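You operate a simulated robot arm through the tools that you are given. There is no shell and no other tool.

You run a simulated two-armed robot. Do the job below in one go: nothing can be reset, and whatever is moved stays where it is left.

TASK
Weave two rows: the lever on the white LEVER card first, then the lever on the yellow one.
Fine: one lever a row; beat each row in; press the yellow release button once at the end.

Only the result counts: the job must be done as asked and must still hold three seconds after the hand-in. Knocking over, shifting, dropping, spilling or breaking anything else fails it.

THE ROBOT
Two 7-joint arms with fingered hands on one trunk that stands fixed in place. Base frame: the origin is at the foot of the trunk, x ahead of it, y to its left, z up. Readings come in cm, degrees, newtons and seconds.
The left shoulder is at [1.4, 16.3, 124.4], the right one opposite. Each reaches about 121.5 cm from its shoulder. Payload 4 kg a hand.
Tool frame (each hand has its own): the origin (TCP) lies between the finger pads and is the grasp point; the fingertips stand 3.6 cm ahead of it; z points along the fingers, y is the line along which they close. The gripper opens to 12.4 cm; its body begins 4.2 cm behind the TCP. The gripper is a hand of 4 fingers: y runs from the thumb to the fingers, the wrist lies at [-1.5, -9.9, -18.9] in the tool frame.
Orientation is that of the tool frame in the base frame, as a unit quaternion [w, x, y, z]. With the fingers straight down and the wrist toward the robot, the tool's x, y and z point along [0, 1, 0], [1, 0, 0] and [0, 0, -1] of the base frame.

THE INTERFACE
- The arms move only by the tool play_rows. It takes "left_motion", "right_motion" or both (then of equal length, played together; a hand with none holds still); each is a list of rows, each a list of 6 numbers: the shift along the base's x, y, z in units of 40 mm (1.0 is 40 mm), then the turn, a rotation vector about the base's x, y, z in units of 8 degrees (1.0 is 8 degrees). In form: [[x, y, z, rx, ry, rz], ...]. A call has 1 to 20 rows; each row shifts and turns the commanded pose from where the row before left it. A call with a number of a shift or a turn outside -1 to 1 is refused whole. A row lasts 0.2 s, in which the tool goes at most 5 cm and 8.6 degrees; a call with a longer step from one row to the next is refused whole. A pose out of reach is approached as far as the arm can. The call stops where the force on the tool passes 40 N (or 10 N more than at its start, if that is more) or the arm is blocked; 0.2 s more then pass. In this call time passes only in rows, and 0.2 s behind the last. The reply holds the time, the measured pose of the TCP, the force on the tool along the base axes, the opening and the grip force, in the units named above and with some noise, with the torque about the TCP (base axes, N m) and any sound that the robot's microphone picked up.
- Cameras (640 x 400 px; columns grow to the right, rows downward): "scene" is now at [6.92, 5.85, 152.06]; the picture's right is [0.63, -0.78, -0.01], its down [-0.08, -0.05, -1.00] and it looks along [0.78, 0.62, -0.09] (base axes); focal length 277 px, centre (320, 200). "left" rides on the left gripper at [-7.5, -8.6, -12.3] in its tool frame; the picture's right is [-0.70, -0.34, 0.63], its down [0.64, -0.68, 0.35] and it looks along [0.32, 0.65, 0.69] (tool axes); focal length 275 px, centre (320, 200). "right" rides on the right gripper at [7.5, -8.6, -12.3] in its tool frame; the picture's right is [-0.70, 0.34, -0.63], its down [-0.64, -0.68, 0.35] and it looks along [-0.32, 0.65, 0.69] (tool axes); focal length 275 px, centre (320, 200). There is no depth. A picture from a camera that has moved, and an enlarged one, comes with that camera's place and axes in the base frame and with its lens.
- capture(camera): a new picture of that camera. No time passes.
- lift_body(by): moves the trunk up (or, below 0, down) by that many cm; the arms and the scene camera ride with it, the base frame stays. It gives what a move gives, with no picture.
- curl_fingers(index, middle, ring, thumb_bend, thumb_turn, hand): sets how far each is bent, from 0 (flat) to 1 (curled in); at 0.3 the hand is open as for a grip, at 0.7 the pads meet at the TCP. One left out holds its place. A second passes; each finger stops where it meets its share of the squeeze, and holds until it gets a number again. It is the only way to open and close the hand. It gives what a move gives, with no picture; readings hold the bend of each and the force on the fingers (four entries, about 0 where the hand has none), thumb and palm. thumb_turn goes from beside the hand (0) to across from the fingers (1), as for a grip.
- turn_head(pan, tilt): turns the head with the scene camera to pan (to the left, within 86 degrees either way) and tilt (down, from -29 to 69), counted from straight ahead of the robot (the tilt from the chest, where the trunk bows). It gives what a move gives.
- zoom(camera, box): a new picture of the part [left, top, right, bottom] of that camera's present view, enlarged. No time passes.
- finish_job(): hands the job in; it is judged then, once.

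Nothing tells you positions but the pictures and the camera data. Unless the task says otherwise, let go and move clear before handing in.

The tools are called as a command line: name --argument value ..., lists and objects as JSON in quotes. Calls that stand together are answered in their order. play_rows: Moves the arms, as the interface text tells. Its arguments: {"type":"object","properties":{"left_motion":{"type":"array","items":{"type":"array","items":{"type":"number"}}},"right_motion":{"type":"array","items":{"type":"array","items":{"type":"number"}}}},"required":[]} The other tools are called the same way: lift_body (by) moves the trunk up or down; curl_fingers (index, middle, ring, thumb_bend, thumb_turn, hand) moves the fingers one by one; turn_head (pan, tilt) turns the head that bears the scene camera; capture (camera) takes a picture; zoom (camera, box) takes an enlarged picture of a part of a camera's view; finish_job () hands the job in.

At the start:

```text
time_s: 0.0
left_tcp_pos: [48.05, 52.85, 160.91]
left_tcp_rot: [0.0, 0.707, 0.707, 0.0]
left_wrist_force: [0.0, 0.5, -0.1]
left_moment: [0.01, 0.0, 0.0]
left_gripper_width: 12.36
left_grip_force: 0.2
left_shape: jaw
left_bend: [0.3, 0.3, 0.3, 0.3, 0.98]
left_finger forces: [0.1, 0.0, 0.0, 0.0, 0.0, 0.0]
right_tcp_pos: [62.68, 8.75, 153.11]
right_tcp_rot: [0.0, 0.707, 0.708, 0.0]
right_wrist_force: [0.3, -0.3, 0.1]
right_moment: [-0.02, 0.02, 0.02]
right_gripper_width: 12.34
right_grip_force: 0.1
right_shape: jaw
right_bend: [0.3, 0.3, 0.3, 0.3, 0.98]
right_finger forces: [0.0, 0.1, 0.1, 0.0, 0.0, 0.0]
trunk travel left (down, up): [-40.0, 7.8]
head pan, tilt (commanded): [38.8, 4.5]
```

scene: 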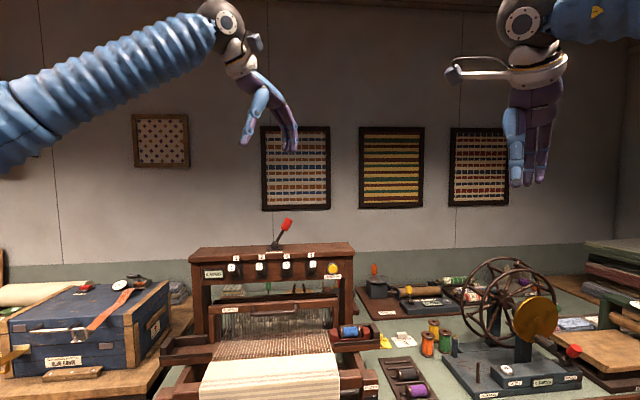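
right: 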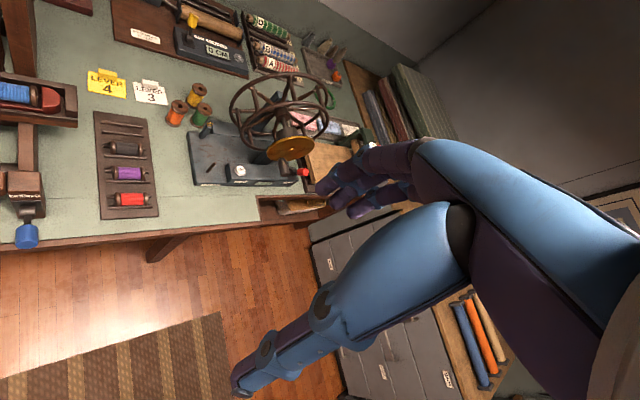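
left: 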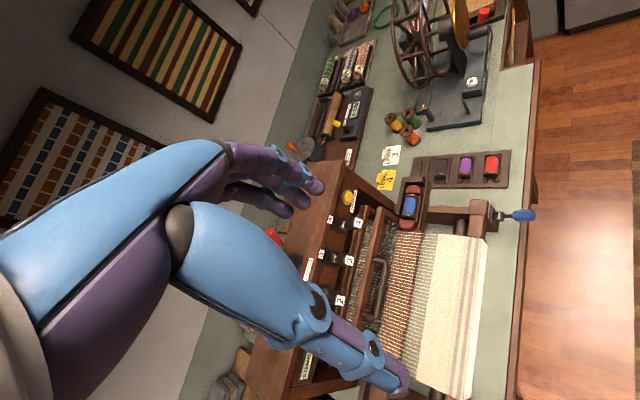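

I see a table loom with numbered levers, a beater, a shuttle in a side box, and two cards (white looks like "LEVER 3", yellow "LEVER 4"). I'll look closer at each before moving.

zoom --camera "scene" --box '[180, 210, 380, 335]'

zoom --camera "scene" --box '[150, 300, 390, 400]'

zoom --camera "right" --box '[60, 40, 220, 140]'

zoom --camera "left" --box '[260, 120, 540, 300]'

zoom --camera "left" --box '[260, 180, 540, 400]'

```text
3.20 times, centred on (280, 272) of scene
camera zoom: at [6.92, 5.85, 152.06], right [0.63, -0.78, -0.01], down [-0.08, -0.05, -1.0], along [0.78, 0.62, -0.09], focal length 886 px, centre (448, -32)
```

zoom: 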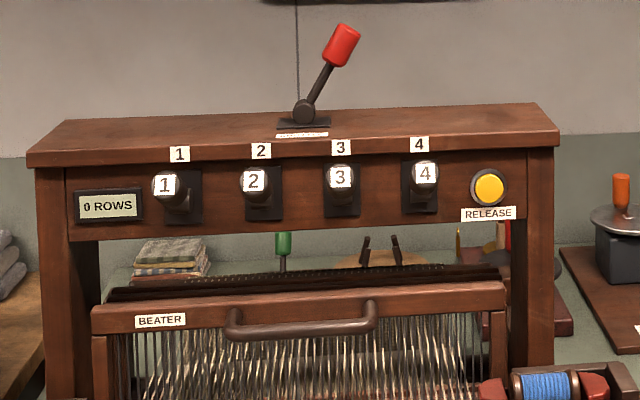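

```text
2.67 times, centred on (270, 350) of scene
camera zoom: at [6.92, 5.85, 152.06], right [0.63, -0.78, -0.01], down [-0.08, -0.05, -1.0], along [0.78, 0.62, -0.09], focal length 738 px, centre (453, -200)
```

zoom: 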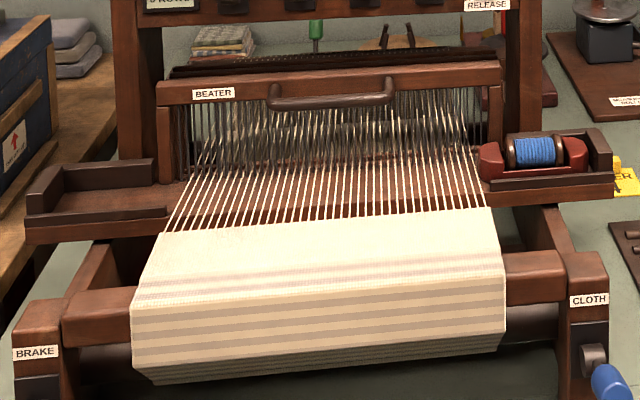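

```text
4.00 times, centred on (140, 90) of right
camera zoom: at [54.09, 16.22, 165.42], right [0.34, -0.7, 0.63], down [-0.68, -0.64, -0.35], along [0.65, -0.32, -0.69], focal length 1101 px, centre (1040, 640)
```

zoom: 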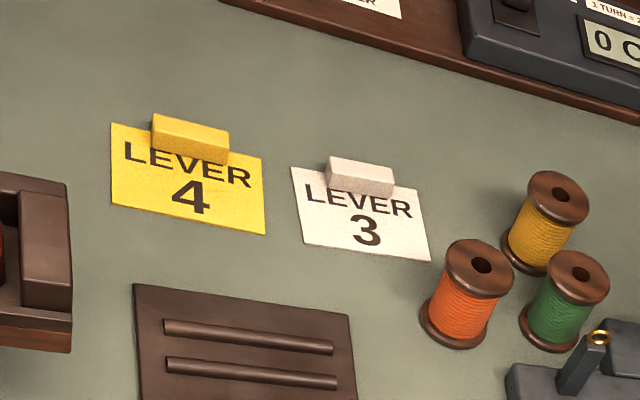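

```text
2.22 times, centred on (400, 210) of left
camera zoom: at [39.56, 45.45, 173.17], right [-0.34, -0.7, -0.63], down [-0.68, 0.64, -0.35], along [0.65, 0.32, -0.69], focal length 612 px, centre (142, 178)
```

zoom: 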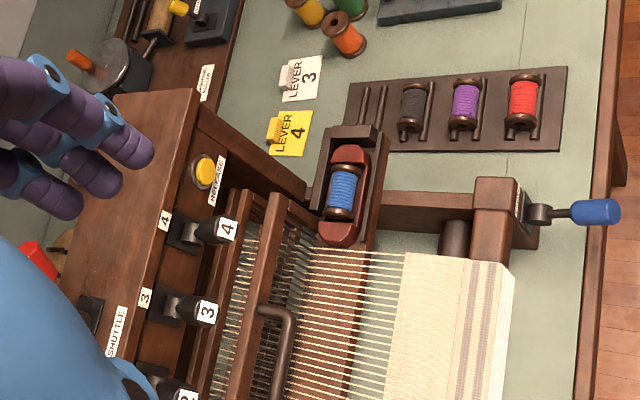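

```text
1.82 times, centred on (400, 290) of left
camera zoom: at [39.56, 45.45, 173.17], right [-0.34, -0.7, -0.63], down [-0.68, 0.64, -0.35], along [0.65, 0.32, -0.69], focal length 500 px, centre (174, 36)
```

zoom: 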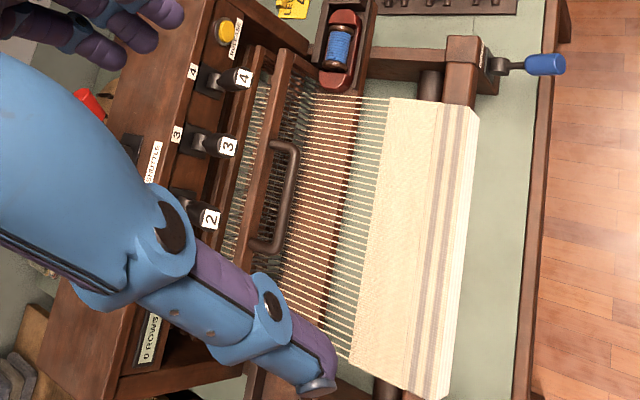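

The white card says LEVER 3 and the yellow says LEVER 4. Levers 1–4 are on the loom's top beam, with a red SHUTTLE lever above and the beater handle below. I'll turn the head for better views.

turn_head --pan 46 --tilt 22

capture --camera "scene"

zoom --camera "scene" --box '[180, 60, 420, 210]'

zoom --camera "scene" --box '[170, 180, 420, 336]'

```text
time_s: 0.8
left_tcp_pos: [48.13, 52.78, 160.83]
left_tcp_rot: [0.001, 0.707, 0.707, 0.001]
left_wrist_force: [0.0, 0.2, -0.3]
left_moment: [0.01, 0.01, 0.0]
left_gripper_width: 12.34
left_grip_force: 0.1
left_shape: jaw
left_bend: [0.3, 0.3, 0.3, 0.3, 0.98]
left_finger forces: [0.0, 0.0, 0.0, 0.0, 0.0, 0.0]
right_tcp_pos: [62.51, 8.83, 153.13]
right_tcp_rot: [0.0, 0.707, 0.708, 0.0]
right_wrist_force: [-0.7, 0.1, 0.9]
right_moment: [-0.01, 0.05, 0.0]
right_gripper_width: 12.36
right_grip_force: 0.0
right_shape: jaw
right_bend: [0.3, 0.3, 0.3, 0.3, 0.98]
right_finger forces: [0.0, 0.0, 0.0, 0.0, 0.0, 0.0]
trunk travel left (down, up): [-40.0, 7.8]
head pan, tilt (commanded): [46.0, 22.0]
```

```text
taken
camera scene: at [6.17, 6.78, 149.23], right [0.72, -0.69, -0.01], down [-0.27, -0.27, -0.92], along [0.64, 0.67, -0.38], focal length 277 px, centre (320, 200)
```

scene: 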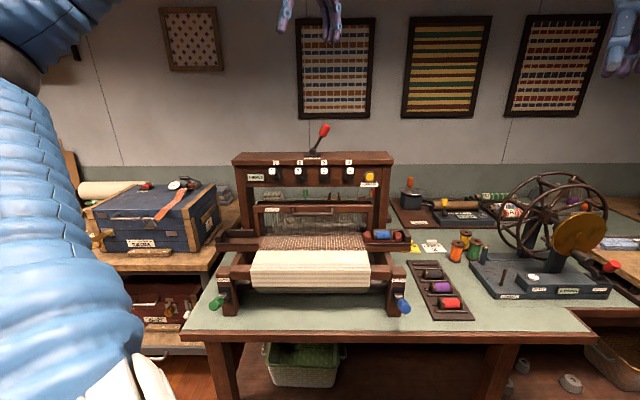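

```text
2.67 times, centred on (300, 135) of scene
camera zoom: at [6.17, 6.78, 149.23], right [0.72, -0.69, -0.01], down [-0.27, -0.27, -0.92], along [0.64, 0.67, -0.38], focal length 738 px, centre (373, 373)
```

zoom: 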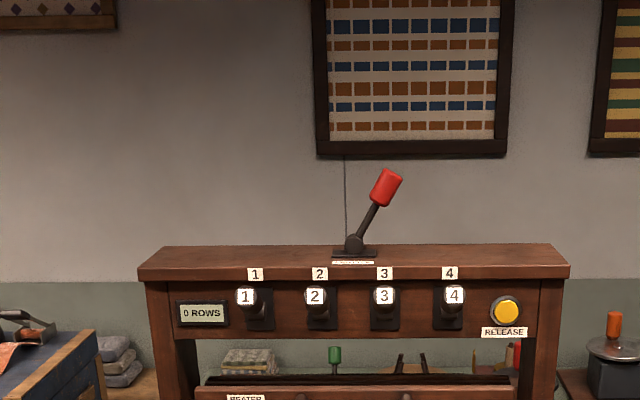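

```text
2.56 times, centred on (295, 258) of scene
camera zoom: at [6.17, 6.78, 149.23], right [0.72, -0.69, -0.01], down [-0.27, -0.27, -0.92], along [0.64, 0.67, -0.38], focal length 709 px, centre (384, 52)
```

zoom: 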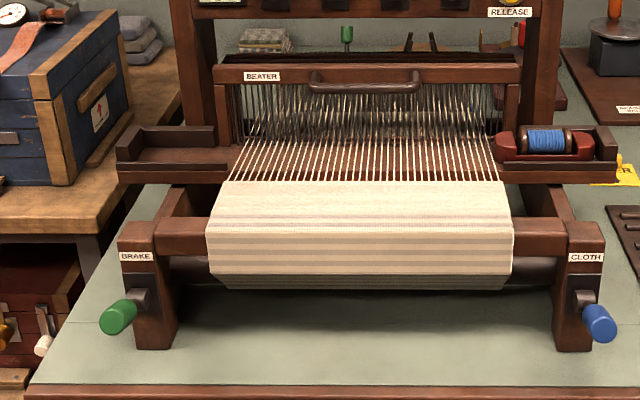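

The loom seems to be turned about 45° from the base axes, with lever 3's knob near [67, 68, 124] and lever 4's near [72, 62, 124]. I'll turn the left hand to match the loom and look closer with its camera.

play_rows --left_motion '[[0, 0, 0, 0, 0, 0.94], [0, 0, 0, 0, 0, 0.94], [0, 0, 0, 0, 0, 0.94], [0, 0, 0, 0, 0, 0.94], [0, 0, 0, 0, 0, 0.94], [0, 0, 0, 0, 0, 0.925]]'

capture --camera "left"

capture --camera "scene"

```text
time_s: 2.2
left_tcp_pos: [48.15, 52.76, 160.84]
left_tcp_rot: [-0.001, 0.382, 0.924, 0.0]
left_wrist_force: [-0.3, -0.6, -0.6]
left_moment: [0.01, -0.02, 0.0]
left_gripper_width: 12.36
left_grip_force: 0.0
left_shape: jaw
left_bend: [0.3, 0.3, 0.3, 0.3, 0.98]
left_finger forces: [0.0, 0.1, 0.0, 0.0, 0.0, 0.0]
right_tcp_pos: [62.57, 8.7, 153.15]
right_tcp_rot: [-0.001, 0.707, 0.707, 0.001]
right_wrist_force: [0.3, 0.4, 0.8]
right_moment: [-0.01, 0.01, -0.01]
right_gripper_width: 12.41
right_grip_force: 0.0
right_shape: jaw
right_bend: [0.3, 0.3, 0.3, 0.3, 0.98]
right_finger forces: [0.0, 0.0, 0.0, 0.0, 0.1, 0.1]
trunk travel left (down, up): [-40.0, 7.8]
head pan, tilt (commanded): [46.0, 22.0]
```

```text
taken
camera left: at [47.39, 41.44, 173.2], right [0.26, -0.73, -0.63], down [-0.94, -0.03, -0.35], along [0.23, 0.68, -0.69], focal length 275 px, centre (320, 200)
```

left: 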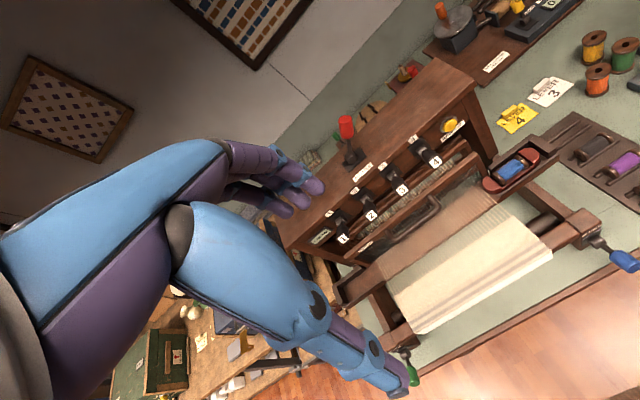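

```text
taken
camera scene: at [6.17, 6.7, 149.23], right [0.72, -0.69, -0.01], down [-0.28, -0.27, -0.92], along [0.64, 0.67, -0.38], focal length 277 px, centre (320, 200)
```

scene: 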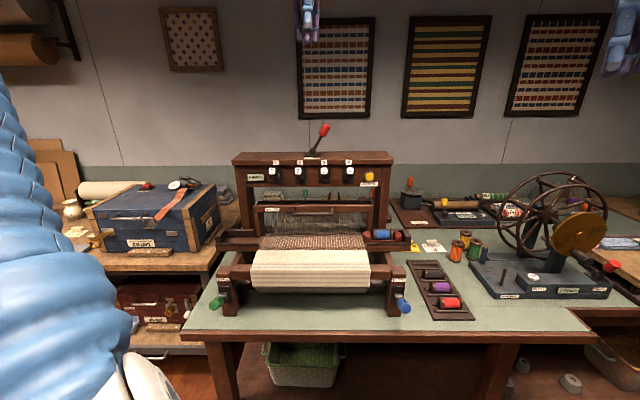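

zoom --camera "left" --box '[280, 50, 500, 188]'

zoom --camera "left" --box '[310, 130, 590, 305]'

zoom --camera "left" --box '[300, 100, 460, 260]'

zoom --camera "scene" --box '[220, 110, 420, 260]'

```text
2.90 times, centred on (390, 119) of left
camera zoom: at [47.39, 41.44, 173.2], right [0.26, -0.73, -0.63], down [-0.94, -0.03, -0.35], along [0.23, 0.68, -0.69], focal length 798 px, centre (117, 435)
```

zoom: 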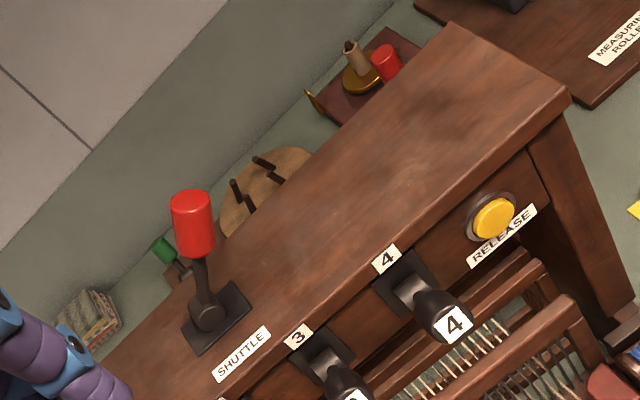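

```text
2.29 times, centred on (450, 218) of left
camera zoom: at [47.39, 41.44, 173.2], right [0.26, -0.73, -0.63], down [-0.94, -0.03, -0.35], along [0.23, 0.68, -0.69], focal length 629 px, centre (23, 160)
```

zoom: 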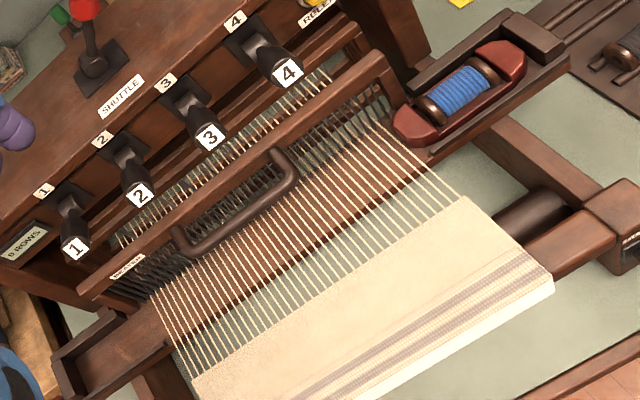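

```text
2.50 times, centred on (380, 180) of left
camera zoom: at [47.39, 41.44, 173.2], right [0.26, -0.73, -0.63], down [-0.94, -0.03, -0.35], along [0.23, 0.68, -0.69], focal length 688 px, centre (170, 250)
```

zoom: 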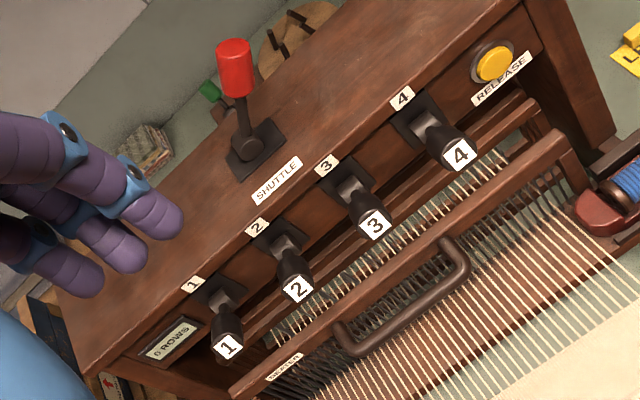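

```text
2.67 times, centred on (320, 185) of scene
camera zoom: at [6.17, 6.7, 149.23], right [0.72, -0.69, -0.01], down [-0.28, -0.27, -0.92], along [0.64, 0.67, -0.38], focal length 738 px, centre (320, 240)
```

zoom: 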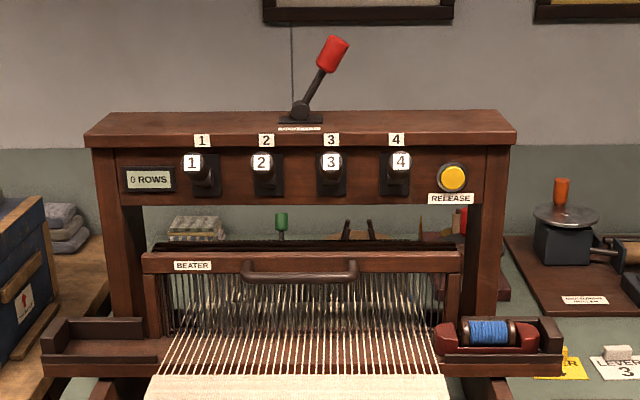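

The loom is at 45° yaw: its right direction is about (0.707, −0.707) and its depth direction about (0.707, 0.707). Next I'll shape the left hand as a pointer, with index straight and the rest curled, and check how it looks.

curl_fingers --hand "left" --index 0.1 --middle 1 --ring 1 --thumb_bend 0.3 --thumb_turn 0

capture --camera "left"

turn_head --pan 48 --tilt 0

capture --camera "scene"

```text
time_s: 3.2
left_tcp_pos: [48.15, 52.9, 160.77]
left_tcp_rot: [0.0, 0.383, 0.924, 0.0]
left_wrist_force: [0.8, -0.1, -0.3]
left_moment: [0.01, 0.01, 0.01]
left_gripper_width: 18.27
left_grip_force: 0.1
left_shape: fingers
left_bend: [0.1, 1.0, 1.0, 0.3, 0.0]
left_finger forces: [0.0, 0.0, 0.1, 0.0, 0.1, 0.0]
right_tcp_pos: [62.52, 8.77, 153.21]
right_tcp_rot: [0.0, 0.707, 0.707, 0.0]
right_wrist_force: [1.3, 0.2, -0.5]
right_moment: [-0.01, 0.02, -0.01]
right_gripper_width: 12.35
right_grip_force: 0.1
right_shape: jaw
right_bend: [0.3, 0.3, 0.3, 0.3, 0.98]
right_finger forces: [0.0, 0.0, 0.1, 0.0, 0.0, 0.1]
trunk travel left (down, up): [-40.0, 7.8]
head pan, tilt (commanded): [46.0, 22.0]
```

```text
taken
camera left: at [47.38, 41.51, 173.17], right [0.25, -0.73, -0.63], down [-0.94, -0.03, -0.35], along [0.24, 0.68, -0.69], focal length 275 px, centre (320, 200)
```

left: 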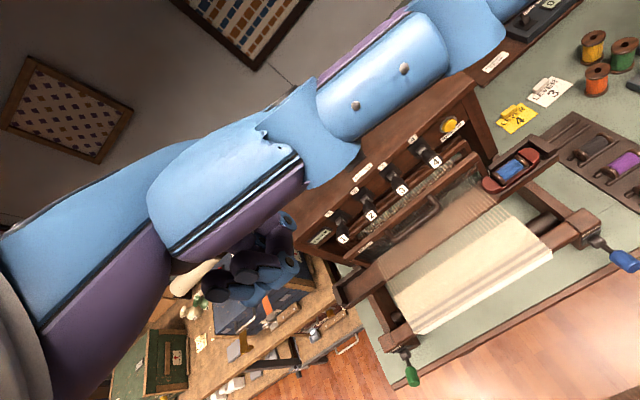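

```text
time_s: 4.1
left_tcp_pos: [48.08, 52.81, 160.87]
left_tcp_rot: [0.0, 0.383, 0.924, 0.001]
left_wrist_force: [0.2, 0.3, -0.1]
left_moment: [0.01, -0.02, 0.0]
left_gripper_width: 18.3
left_grip_force: 0.0
left_shape: fingers
left_bend: [0.1, 1.0, 1.0, 0.3, 0.0]
left_finger forces: [0.1, 0.0, 0.0, 0.0, 0.0, 0.0]
right_tcp_pos: [62.72, 8.95, 153.16]
right_tcp_rot: [0.0, 0.708, 0.707, 0.0]
right_wrist_force: [0.0, 0.2, -0.5]
right_moment: [0.02, -0.02, 0.0]
right_gripper_width: 12.37
right_grip_force: 0.0
right_shape: jaw
right_bend: [0.3, 0.3, 0.3, 0.3, 0.98]
right_finger forces: [0.0, 0.1, 0.1, 0.0, 0.1, 0.0]
trunk travel left (down, up): [-40.0, 7.8]
head pan, tilt (commanded): [48.0, 0.0]
```

```text
taken
camera scene: at [5.8, 6.81, 152.78], right [0.74, -0.67, -0.01], down [-0.02, 0.0, -1.0], along [0.67, 0.74, -0.01], focal length 277 px, centre (320, 200)
```

scene: 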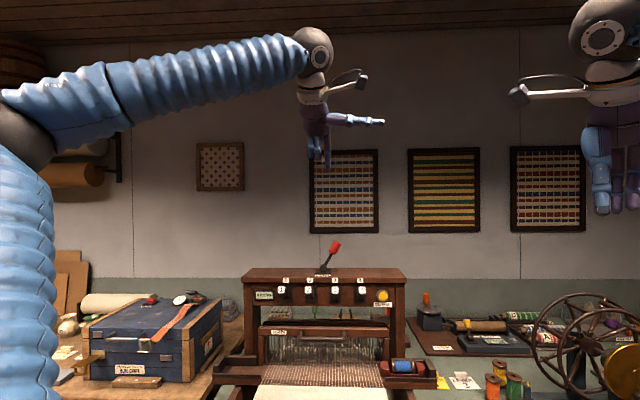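

zoom --camera "scene" --box '[260, 20, 420, 180]'

```text
2.50 times, centred on (340, 100) of scene
camera zoom: at [5.8, 6.81, 152.78], right [0.74, -0.67, -0.01], down [-0.02, 0.0, -1.0], along [0.67, 0.74, -0.01], focal length 692 px, centre (270, 450)
```

zoom: 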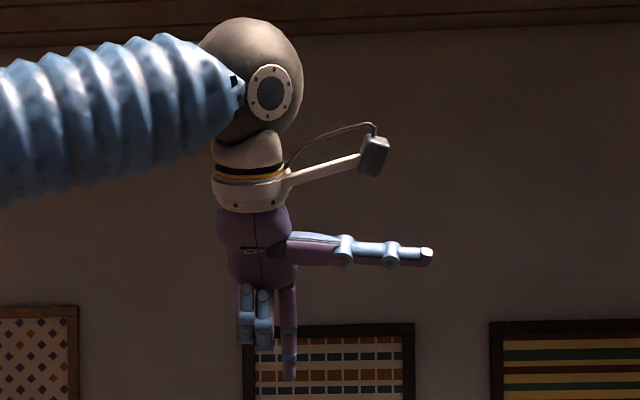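

curl_fingers --hand "left" --index 0.25 --middle 1 --ring 1 --thumb_bend 1.0 --thumb_turn 1.0

capture --camera "left"

zoom --camera "scene" --box '[260, 20, 420, 180]'

```text
time_s: 5.1
left_tcp_pos: [48.11, 52.89, 160.78]
left_tcp_rot: [0.001, 0.382, 0.924, 0.0]
left_wrist_force: [-0.6, -0.5, 0.7]
left_moment: [0.01, 0.02, 0.0]
left_gripper_width: 1.5
left_grip_force: 0.0
left_shape: fingers
left_bend: [0.25, 1.0, 1.0, 1.0, 1.0]
left_finger forces: [0.0, 0.1, 0.0, 0.0, 0.1, 0.0]
right_tcp_pos: [62.59, 8.86, 153.2]
right_tcp_rot: [0.001, 0.707, 0.707, 0.001]
right_wrist_force: [-0.8, 0.3, -0.2]
right_moment: [0.0, 0.04, 0.0]
right_gripper_width: 12.37
right_grip_force: 0.0
right_shape: jaw
right_bend: [0.3, 0.3, 0.3, 0.3, 0.98]
right_finger forces: [0.1, 0.0, 0.1, 0.0, 0.0, 0.0]
trunk travel left (down, up): [-40.0, 7.8]
head pan, tilt (commanded): [48.0, 0.0]
```

```text
taken
camera left: at [47.38, 41.54, 173.17], right [0.25, -0.73, -0.63], down [-0.94, -0.03, -0.35], along [0.24, 0.68, -0.69], focal length 275 px, centre (320, 200)
```

left: 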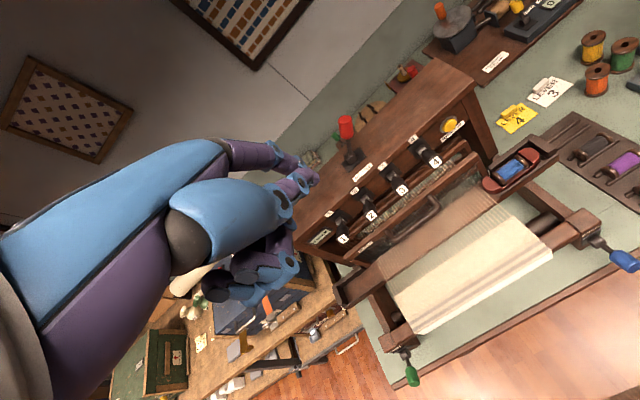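

```text
2.50 times, centred on (340, 100) of scene
camera zoom: at [5.8, 6.8, 152.79], right [0.74, -0.67, -0.01], down [-0.02, 0.0, -1.0], along [0.67, 0.74, -0.01], focal length 692 px, centre (270, 450)
```

zoom: 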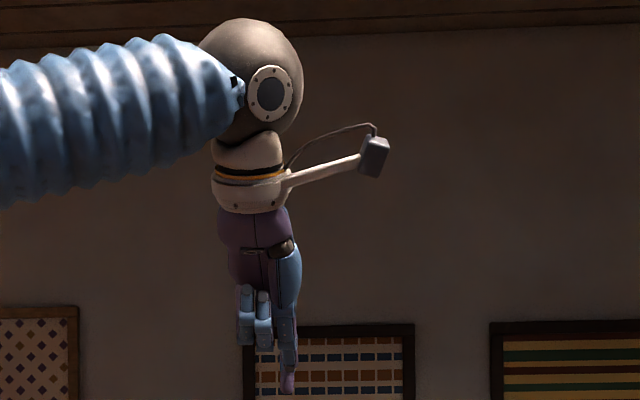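

zoom --camera "left" --box '[200, 110, 360, 310]'

```text
2.00 times, centred on (280, 210) of left
camera zoom: at [47.38, 41.54, 173.17], right [0.25, -0.73, -0.63], down [-0.94, -0.03, -0.35], along [0.24, 0.68, -0.69], focal length 551 px, centre (400, 180)
```

zoom: 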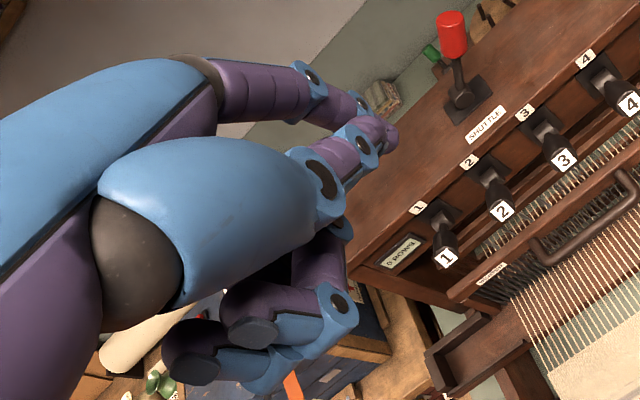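

curl_fingers --hand "left" --index 0.7 --middle 0.7 --ring 0.7 --thumb_bend 0.7 --thumb_turn 1.0

capture --camera "left"

zoom --camera "scene" --box '[260, 20, 420, 180]'

capture --camera "right"

```text
time_s: 6.1
left_tcp_pos: [48.13, 52.85, 160.78]
left_tcp_rot: [0.0, 0.382, 0.924, 0.0]
left_wrist_force: [-0.8, 0.0, 0.0]
left_moment: [-0.03, 0.03, 0.0]
left_gripper_width: 0.15
left_grip_force: 0.0
left_shape: fingers
left_bend: [0.7, 0.7, 0.7, 0.7, 1.0]
left_finger forces: [0.1, 0.0, 0.0, 0.0, 0.1, 0.0]
right_tcp_pos: [62.62, 8.84, 153.14]
right_tcp_rot: [0.001, 0.707, 0.707, 0.0]
right_wrist_force: [0.9, 0.0, -0.4]
right_moment: [0.02, -0.04, 0.0]
right_gripper_width: 12.37
right_grip_force: 0.0
right_shape: jaw
right_bend: [0.3, 0.3, 0.3, 0.3, 0.98]
right_finger forces: [0.0, 0.1, 0.0, 0.0, 0.0, 0.0]
trunk travel left (down, up): [-40.0, 7.8]
head pan, tilt (commanded): [48.0, 0.0]
```

```text
taken
camera left: at [47.38, 41.54, 173.17], right [0.25, -0.73, -0.63], down [-0.94, -0.03, -0.35], along [0.24, 0.68, -0.69], focal length 275 px, centre (320, 200)
```

left: 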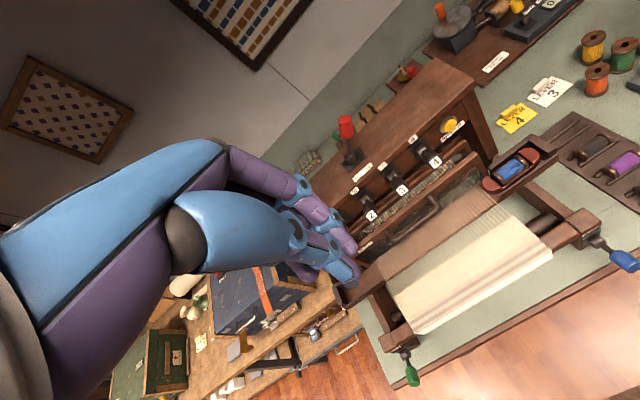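

```text
2.50 times, centred on (340, 100) of scene
camera zoom: at [5.8, 6.79, 152.79], right [0.74, -0.67, -0.01], down [-0.02, 0.0, -1.0], along [0.67, 0.74, -0.01], focal length 692 px, centre (270, 450)
```

zoom: 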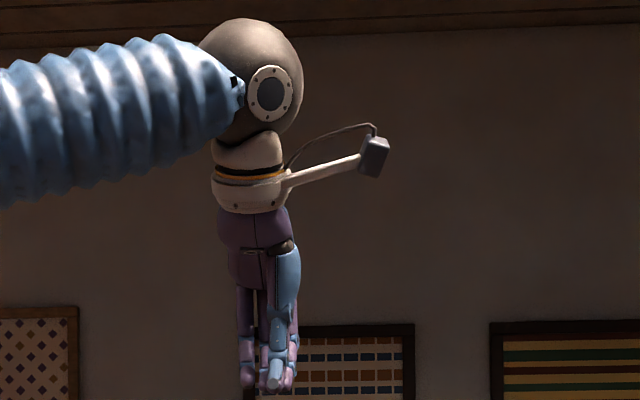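

```text
taken
camera right: at [54.09, 16.21, 165.42], right [0.34, -0.7, 0.63], down [-0.68, -0.64, -0.35], along [0.65, -0.32, -0.69], focal length 275 px, centre (320, 200)
```

right: 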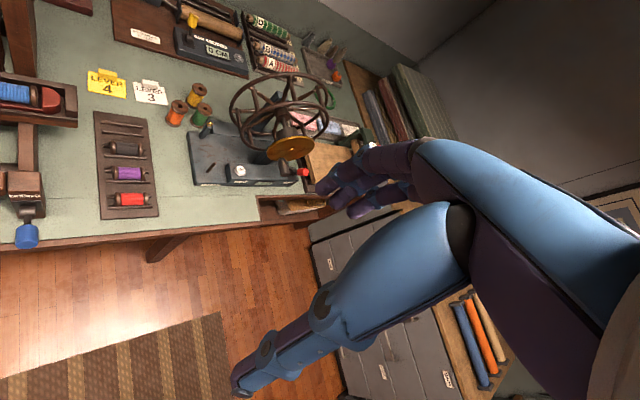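

The closed "beak" hand gives me a tip about 3.6 cm ahead of the TCP. I'll tilt it 24° forward and bring it to just above lever 3's knob, with the tip near [68, 68.5, 130].

play_rows --left_motion '[[0, 0, 0, 0.707, -0.707, 0], [0, 0, 0, 0.707, -0.707, 0], [0, 0, 0, 0.707, -0.707, 0], [0.53, 0.415, -0.763, 0, 0, 0], [0.53, 0.415, -0.763, 0, 0, 0], [0.53, 0.415, -0.763, 0, 0, 0], [0.53, 0.415, -0.763, 0, 0, 0], [0.53, 0.415, -0.763, 0, 0, 0], [0.53, 0.415, -0.763, 0, 0, 0], [0.53, 0.415, -0.763, 0, 0, 0], [0.53, 0.415, -0.763, 0, 0, 0]]'

turn_head --pan 46 --tilt 18

capture --camera "left"

zoom --camera "scene" --box '[200, 60, 440, 210]'

```text
time_s: 8.5
left_tcp_pos: [65.1, 66.34, 136.4]
left_tcp_rot: [0.08, 0.374, 0.904, 0.192]
left_wrist_force: [-0.1, -0.6, 0.9]
left_moment: [0.0, -0.02, -0.01]
left_gripper_width: 0.17
left_grip_force: 0.1
left_shape: fingers
left_bend: [0.7, 0.7, 0.7, 0.7, 1.0]
left_finger forces: [0.1, 0.0, 0.1, 0.1, 0.0, 0.0]
right_tcp_pos: [62.76, 9.06, 153.01]
right_tcp_rot: [0.0, 0.707, 0.707, 0.0]
right_wrist_force: [0.1, -0.3, -0.1]
right_moment: [-0.03, 0.02, -0.01]
right_gripper_width: 12.37
right_grip_force: 0.0
right_shape: jaw
right_bend: [0.3, 0.3, 0.3, 0.3, 0.98]
right_finger forces: [0.1, 0.0, 0.1, 0.0, 0.0, 0.0]
trunk travel left (down, up): [-40.0, 7.8]
head pan, tilt (commanded): [48.0, 0.0]
```

```text
time_s: 9.3
left_tcp_pos: [64.95, 66.22, 136.46]
left_tcp_rot: [0.079, 0.374, 0.904, 0.192]
left_wrist_force: [-0.2, 0.5, -0.3]
left_moment: [-0.04, 0.01, 0.03]
left_gripper_width: 0.19
left_grip_force: 0.1
left_shape: fingers
left_bend: [0.7, 0.7, 0.7, 0.7, 1.0]
left_finger forces: [0.1, 0.0, 0.0, 0.0, 0.0, 0.0]
right_tcp_pos: [62.53, 8.8, 153.13]
right_tcp_rot: [0.0, 0.707, 0.707, 0.0]
right_wrist_force: [0.1, 0.3, -0.2]
right_moment: [-0.01, 0.03, 0.01]
right_gripper_width: 12.37
right_grip_force: 0.1
right_shape: jaw
right_bend: [0.3, 0.3, 0.3, 0.3, 0.98]
right_finger forces: [0.0, 0.0, 0.1, 0.0, 0.0, 0.0]
trunk travel left (down, up): [-40.0, 7.8]
head pan, tilt (commanded): [46.0, 18.0]
```

```text
taken
camera left: at [61.25, 51.83, 144.31], right [0.46, -0.53, -0.72], down [-0.8, 0.11, -0.59], along [0.4, 0.84, -0.37], focal length 275 px, centre (320, 200)
```

left: 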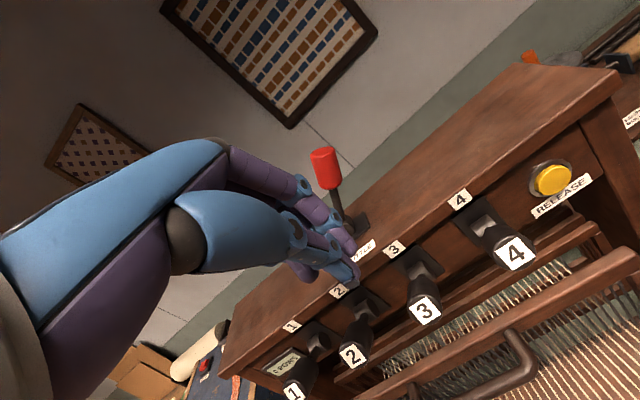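

```text
2.67 times, centred on (320, 135) of scene
camera zoom: at [6.18, 6.8, 149.89], right [0.72, -0.69, -0.01], down [-0.23, -0.22, -0.95], along [0.66, 0.68, -0.32], focal length 738 px, centre (320, 373)
```

zoom: 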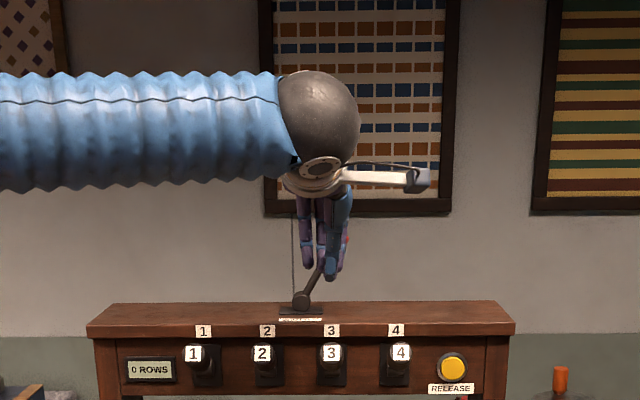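

play_rows --left_motion '[[0.66, 0.39, -0.5, 0, 0, 0], [0, 0, -0.7, 0, 0, 0]]'

capture --camera "left"

zoom --camera "scene" --box '[220, 90, 420, 215]'

```text
time_s: 9.9
left_tcp_pos: [67.41, 67.78, 131.75]
left_tcp_rot: [0.081, 0.375, 0.903, 0.191]
left_wrist_force: [-0.9, -0.5, -0.1]
left_moment: [-0.03, 0.0, -0.01]
left_gripper_width: 0.16
left_grip_force: 0.1
left_shape: fingers
left_bend: [0.7, 0.7, 0.7, 0.7, 1.0]
left_finger forces: [0.0, 0.0, 0.0, 0.0, 0.0, 0.0]
right_tcp_pos: [62.5, 9.08, 153.17]
right_tcp_rot: [0.001, 0.707, 0.707, -0.001]
right_wrist_force: [0.1, 0.0, -0.3]
right_moment: [-0.02, 0.02, -0.01]
right_gripper_width: 12.34
right_grip_force: 0.0
right_shape: jaw
right_bend: [0.3, 0.3, 0.3, 0.3, 0.98]
right_finger forces: [0.1, 0.0, 0.0, 0.0, 0.1, 0.1]
trunk travel left (down, up): [-40.0, 7.8]
head pan, tilt (commanded): [46.0, 18.0]
```

```text
taken
camera left: at [63.63, 53.44, 139.48], right [0.46, -0.53, -0.72], down [-0.8, 0.11, -0.59], along [0.4, 0.84, -0.37], focal length 275 px, centre (320, 200)
```

left: 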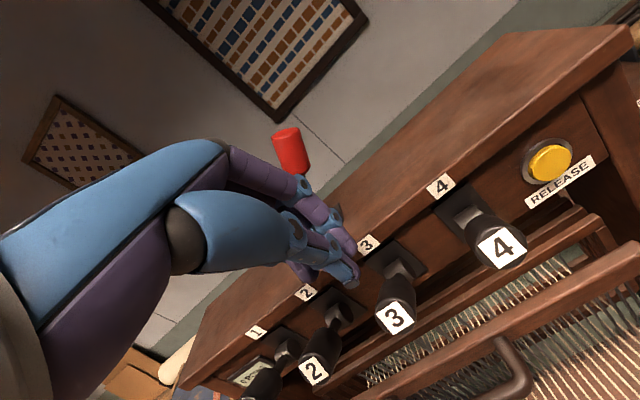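

```text
3.20 times, centred on (320, 152) of scene
camera zoom: at [6.15, 6.92, 149.87], right [0.72, -0.69, -0.01], down [-0.23, -0.22, -0.95], along [0.66, 0.68, -0.32], focal length 886 px, centre (320, 352)
```

zoom: 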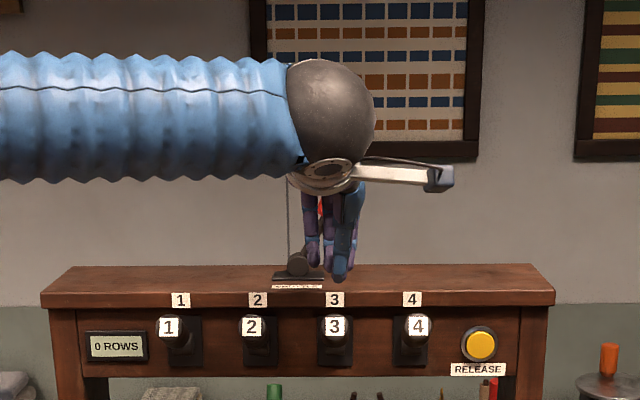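

play_rows --left_motion '[[0, 0, -0.3, 0, 0, 0], [0, 0, -0.3, 0, 0, 0], [0, 0, -0.25, 0, 0, 0], [0, 0, -0.25, 0, 0, 0], [0, 0, -0.25, 0, 0, 0]]'

capture --camera "left"

zoom --camera "scene" --box '[220, 90, 420, 215]'

```text
time_s: 11.1
left_tcp_pos: [67.66, 67.6, 126.16]
left_tcp_rot: [0.08, 0.374, 0.904, 0.192]
left_wrist_force: [-4.3, -6.0, 3.4]
left_moment: [-0.22, 0.21, 0.08]
left_gripper_width: 0.59
left_grip_force: 4.4
left_shape: fingers
left_bend: [0.7, 0.7, 0.7, 0.69, 1.0]
left_finger forces: [0.0, 0.0, 0.0, 0.0, 8.7, 0.1]
right_tcp_pos: [62.57, 8.87, 153.11]
right_tcp_rot: [0.0, 0.707, 0.707, 0.001]
right_wrist_force: [-0.3, 0.5, 0.7]
right_moment: [-0.03, 0.01, -0.02]
right_gripper_width: 12.37
right_grip_force: 0.0
right_shape: jaw
right_bend: [0.3, 0.3, 0.3, 0.3, 0.98]
right_finger forces: [0.1, 0.1, 0.0, 0.1, 0.0, 0.0]
trunk travel left (down, up): [-40.0, 7.8]
head pan, tilt (commanded): [46.0, 18.0]
```

```text
taken
camera left: at [63.84, 53.33, 133.95], right [0.46, -0.53, -0.72], down [-0.8, 0.12, -0.59], along [0.4, 0.84, -0.37], focal length 275 px, centre (320, 200)
```

left: 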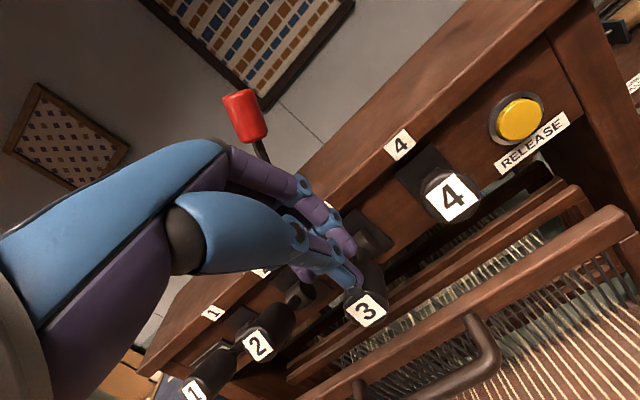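

```text
3.20 times, centred on (320, 152) of scene
camera zoom: at [6.21, 6.81, 149.87], right [0.72, -0.69, -0.01], down [-0.23, -0.22, -0.95], along [0.66, 0.68, -0.32], focal length 886 px, centre (320, 352)
```

zoom: 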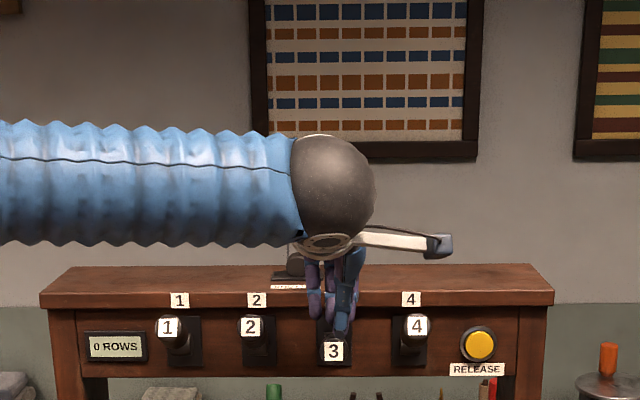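

Lever 3 is moving down (about half way) with only light force. I'll keep pressing.

play_rows --left_motion '[[-0.05, -0.05, -0.2, 0, 0, 0], [-0.05, -0.05, -0.2, 0, 0, 0], [0, 0, -0.2, 0, 0, 0], [0, 0, -0.2, 0, 0, 0]]'

capture --camera "left"

zoom --camera "scene" --box '[220, 90, 420, 215]'

```text
time_s: 12.1
left_tcp_pos: [67.21, 67.11, 122.83]
left_tcp_rot: [0.079, 0.374, 0.904, 0.192]
left_wrist_force: [-3.5, -4.0, 1.0]
left_moment: [-0.16, 0.17, 0.06]
left_gripper_width: 0.6
left_grip_force: 3.8
left_shape: fingers
left_bend: [0.7, 0.7, 0.7, 0.68, 1.0]
left_finger forces: [0.0, 0.0, 0.0, 0.0, 8.0, 0.0]
right_tcp_pos: [62.55, 8.83, 153.13]
right_tcp_rot: [0.0, 0.707, 0.707, 0.0]
right_wrist_force: [0.6, -0.2, -0.7]
right_moment: [-0.03, -0.02, 0.02]
right_gripper_width: 12.35
right_grip_force: 0.0
right_shape: jaw
right_bend: [0.3, 0.3, 0.3, 0.3, 0.98]
right_finger forces: [0.0, 0.0, 0.0, 0.0, 0.0, 0.1]
trunk travel left (down, up): [-40.0, 7.8]
head pan, tilt (commanded): [46.0, 18.0]
```

```text
taken
camera left: at [63.48, 52.83, 130.61], right [0.46, -0.53, -0.72], down [-0.8, 0.11, -0.59], along [0.4, 0.84, -0.37], focal length 275 px, centre (320, 200)
```

left: 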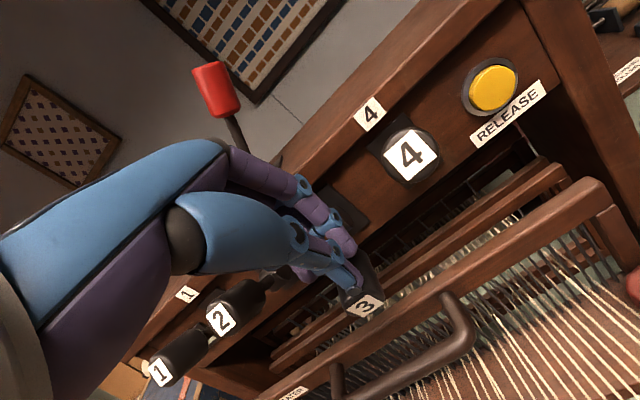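

```text
3.20 times, centred on (320, 152) of scene
camera zoom: at [6.19, 6.81, 149.87], right [0.72, -0.69, -0.01], down [-0.23, -0.22, -0.95], along [0.66, 0.68, -0.32], focal length 886 px, centre (320, 352)
```

zoom: 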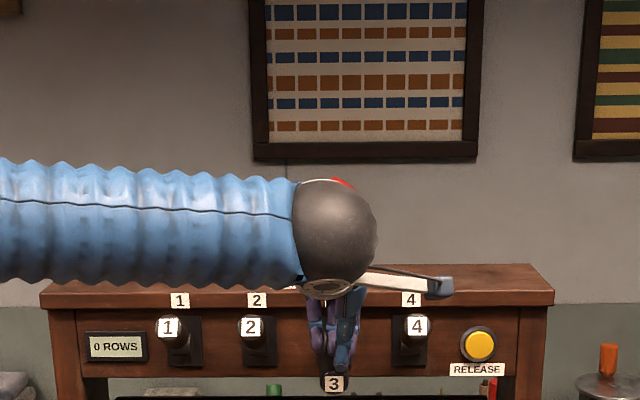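

play_rows --left_motion '[[0, 0, -0.15, 0, 0, 0], [0, 0, -0.15, 0, 0, 0], [0, 0, -0.15, 0, 0, 0]]'

capture --camera "left"

zoom --camera "scene" --box '[220, 90, 420, 215]'

```text
time_s: 12.9
left_tcp_pos: [67.27, 67.27, 121.22]
left_tcp_rot: [0.079, 0.374, 0.904, 0.192]
left_wrist_force: [0.0, -0.7, 0.6]
left_moment: [-0.01, 0.02, 0.0]
left_gripper_width: 0.19
left_grip_force: 0.6
left_shape: fingers
left_bend: [0.7, 0.7, 0.7, 0.7, 1.0]
left_finger forces: [0.1, 0.5, 0.0, 0.0, 0.9, 0.1]
right_tcp_pos: [62.62, 8.72, 153.23]
right_tcp_rot: [0.0, 0.707, 0.708, 0.0]
right_wrist_force: [0.9, 0.6, -0.2]
right_moment: [0.01, 0.02, 0.01]
right_gripper_width: 12.35
right_grip_force: 0.1
right_shape: jaw
right_bend: [0.3, 0.3, 0.3, 0.3, 0.98]
right_finger forces: [0.0, 0.0, 0.0, 0.0, 0.0, 0.1]
trunk travel left (down, up): [-40.0, 7.8]
head pan, tilt (commanded): [46.0, 18.0]
```

```text
taken
camera left: at [63.54, 52.92, 129.0], right [0.46, -0.53, -0.72], down [-0.8, 0.12, -0.59], along [0.4, 0.84, -0.37], focal length 275 px, centre (320, 200)
```

left: 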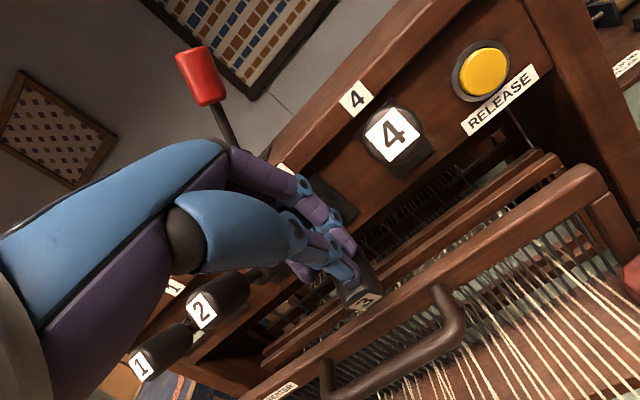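

```text
3.20 times, centred on (320, 152) of scene
camera zoom: at [6.22, 6.82, 149.88], right [0.72, -0.69, -0.01], down [-0.23, -0.22, -0.95], along [0.66, 0.68, -0.32], focal length 886 px, centre (320, 352)
```

zoom: 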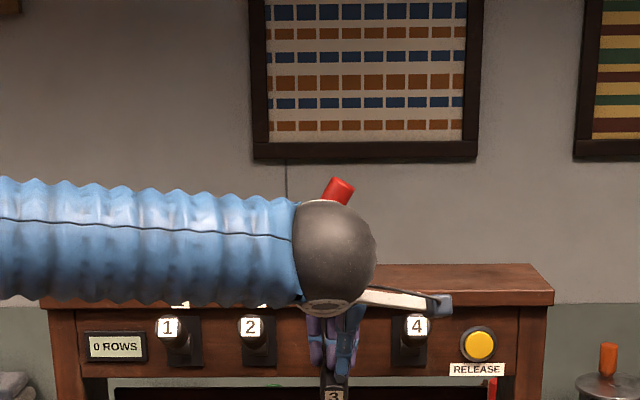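

play_rows --left_motion '[[0, 0, 0.4, 0, 0, 0], [0, 0, 0.8, 0, 0, 0], [0, 0, 0.8, 0, 0, 0], [-0.1, -0.1, 0.8, 0, 0, 0]]'

capture --camera "left"

turn_head --pan 46 --tilt 24

zoom --camera "scene" --box '[210, 60, 430, 260]'

```text
time_s: 13.9
left_tcp_pos: [66.8, 67.09, 132.78]
left_tcp_rot: [0.08, 0.374, 0.904, 0.193]
left_wrist_force: [-0.9, 0.4, -0.3]
left_moment: [-0.01, -0.04, 0.02]
left_gripper_width: 0.19
left_grip_force: 0.0
left_shape: fingers
left_bend: [0.7, 0.7, 0.7, 0.7, 1.0]
left_finger forces: [0.0, 0.0, 0.0, 0.1, 0.0, 0.1]
right_tcp_pos: [62.55, 8.65, 153.25]
right_tcp_rot: [-0.001, 0.707, 0.707, 0.001]
right_wrist_force: [0.4, 0.2, -0.1]
right_moment: [0.03, -0.01, 0.0]
right_gripper_width: 12.35
right_grip_force: 0.0
right_shape: jaw
right_bend: [0.3, 0.3, 0.3, 0.3, 0.98]
right_finger forces: [0.0, 0.0, 0.0, 0.1, 0.0, 0.0]
trunk travel left (down, up): [-40.0, 7.8]
head pan, tilt (commanded): [46.0, 18.0]
```

```text
taken
camera left: at [63.06, 52.66, 140.57], right [0.46, -0.53, -0.72], down [-0.8, 0.12, -0.59], along [0.4, 0.84, -0.37], focal length 275 px, centre (320, 200)
```

left: 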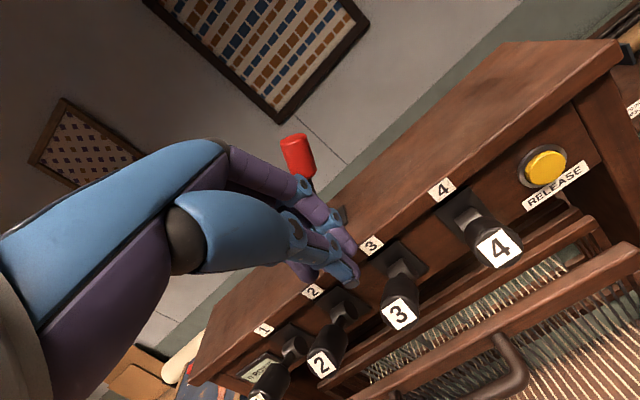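

```text
time_s: 14.5
left_tcp_pos: [66.86, 67.15, 132.63]
left_tcp_rot: [0.079, 0.375, 0.904, 0.192]
left_wrist_force: [-1.1, 0.6, -1.0]
left_moment: [-0.03, 0.02, -0.01]
left_gripper_width: 0.19
left_grip_force: 0.0
left_shape: fingers
left_bend: [0.7, 0.7, 0.7, 0.7, 1.0]
left_finger forces: [0.0, 0.0, 0.0, 0.1, 0.0, 0.1]
right_tcp_pos: [62.63, 8.88, 153.19]
right_tcp_rot: [-0.001, 0.707, 0.707, 0.0]
right_wrist_force: [-0.4, 0.8, -0.7]
right_moment: [-0.01, 0.01, 0.04]
right_gripper_width: 12.35
right_grip_force: 0.2
right_shape: jaw
right_bend: [0.3, 0.3, 0.3, 0.3, 0.98]
right_finger forces: [0.0, 0.1, 0.1, 0.0, 0.0, 0.1]
trunk travel left (down, up): [-40.0, 7.8]
head pan, tilt (commanded): [46.0, 24.0]
```

```text
2.00 times, centred on (320, 160) of scene
camera zoom: at [6.15, 6.76, 148.91], right [0.72, -0.69, -0.01], down [-0.3, -0.29, -0.91], along [0.63, 0.66, -0.42], focal length 554 px, centre (320, 280)
```

zoom: 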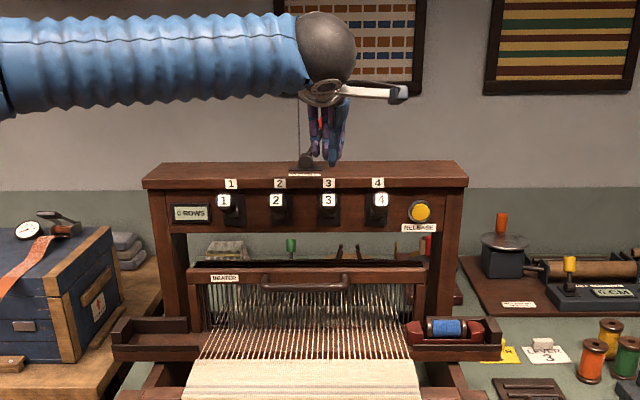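

Lever 3 sprang back up. My tip was too close to the front edge of the knob and slipped off. I'll tilt the hand 16° more and press about 1.5–2 cm deeper along the lever.

play_rows --left_motion '[[0, 0, 0, 0.707, -0.707, 0], [0, 0, 0, 0.707, -0.707, 0], [0.25, 0.23, 0, 0, 0, 0], [0, 0, -0.4, 0, 0, 0], [0, 0, -0.4, 0, 0, 0]]'

capture --camera "left"

zoom --camera "scene" --box '[220, 60, 420, 185]'

```text
time_s: 15.7
left_tcp_pos: [67.79, 67.95, 129.28]
left_tcp_rot: [0.131, 0.36, 0.868, 0.316]
left_wrist_force: [-0.3, -0.3, 0.2]
left_moment: [0.01, -0.01, 0.02]
left_gripper_width: 0.19
left_grip_force: 0.0
left_shape: fingers
left_bend: [0.7, 0.7, 0.7, 0.7, 1.0]
left_finger forces: [0.1, 0.1, 0.0, 0.0, 0.0, 0.0]
right_tcp_pos: [62.56, 8.76, 153.04]
right_tcp_rot: [0.0, 0.707, 0.708, -0.001]
right_wrist_force: [-0.3, 0.2, 0.1]
right_moment: [0.03, -0.01, -0.01]
right_gripper_width: 12.35
right_grip_force: 0.0
right_shape: jaw
right_bend: [0.3, 0.3, 0.3, 0.3, 0.98]
right_finger forces: [0.0, 0.0, 0.1, 0.0, 0.1, 0.0]
trunk travel left (down, up): [-40.0, 7.8]
head pan, tilt (commanded): [46.0, 24.0]
```

```text
taken
camera left: at [63.04, 52.43, 133.11], right [0.6, -0.39, -0.7], down [-0.67, 0.24, -0.7], along [0.44, 0.89, -0.11], focal length 275 px, centre (320, 200)
```

left: 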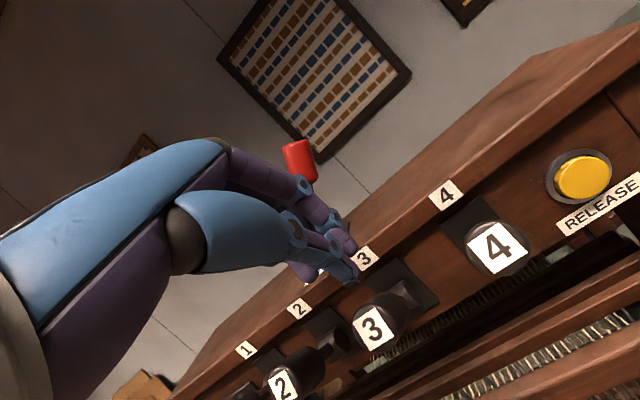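

```text
3.20 times, centred on (320, 122) of scene
camera zoom: at [6.18, 6.79, 148.9], right [0.72, -0.69, -0.01], down [-0.3, -0.29, -0.91], along [0.63, 0.66, -0.42], focal length 886 px, centre (320, 448)
```

zoom: 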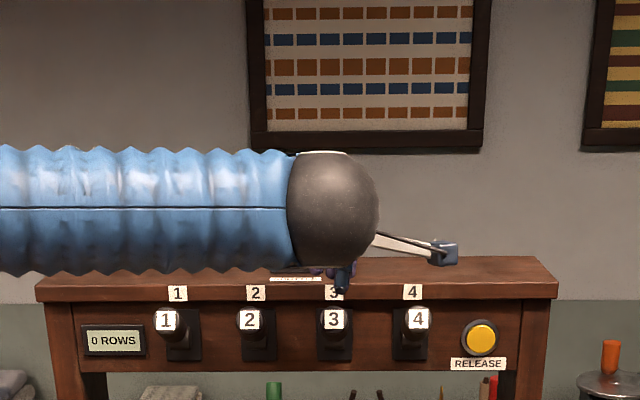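

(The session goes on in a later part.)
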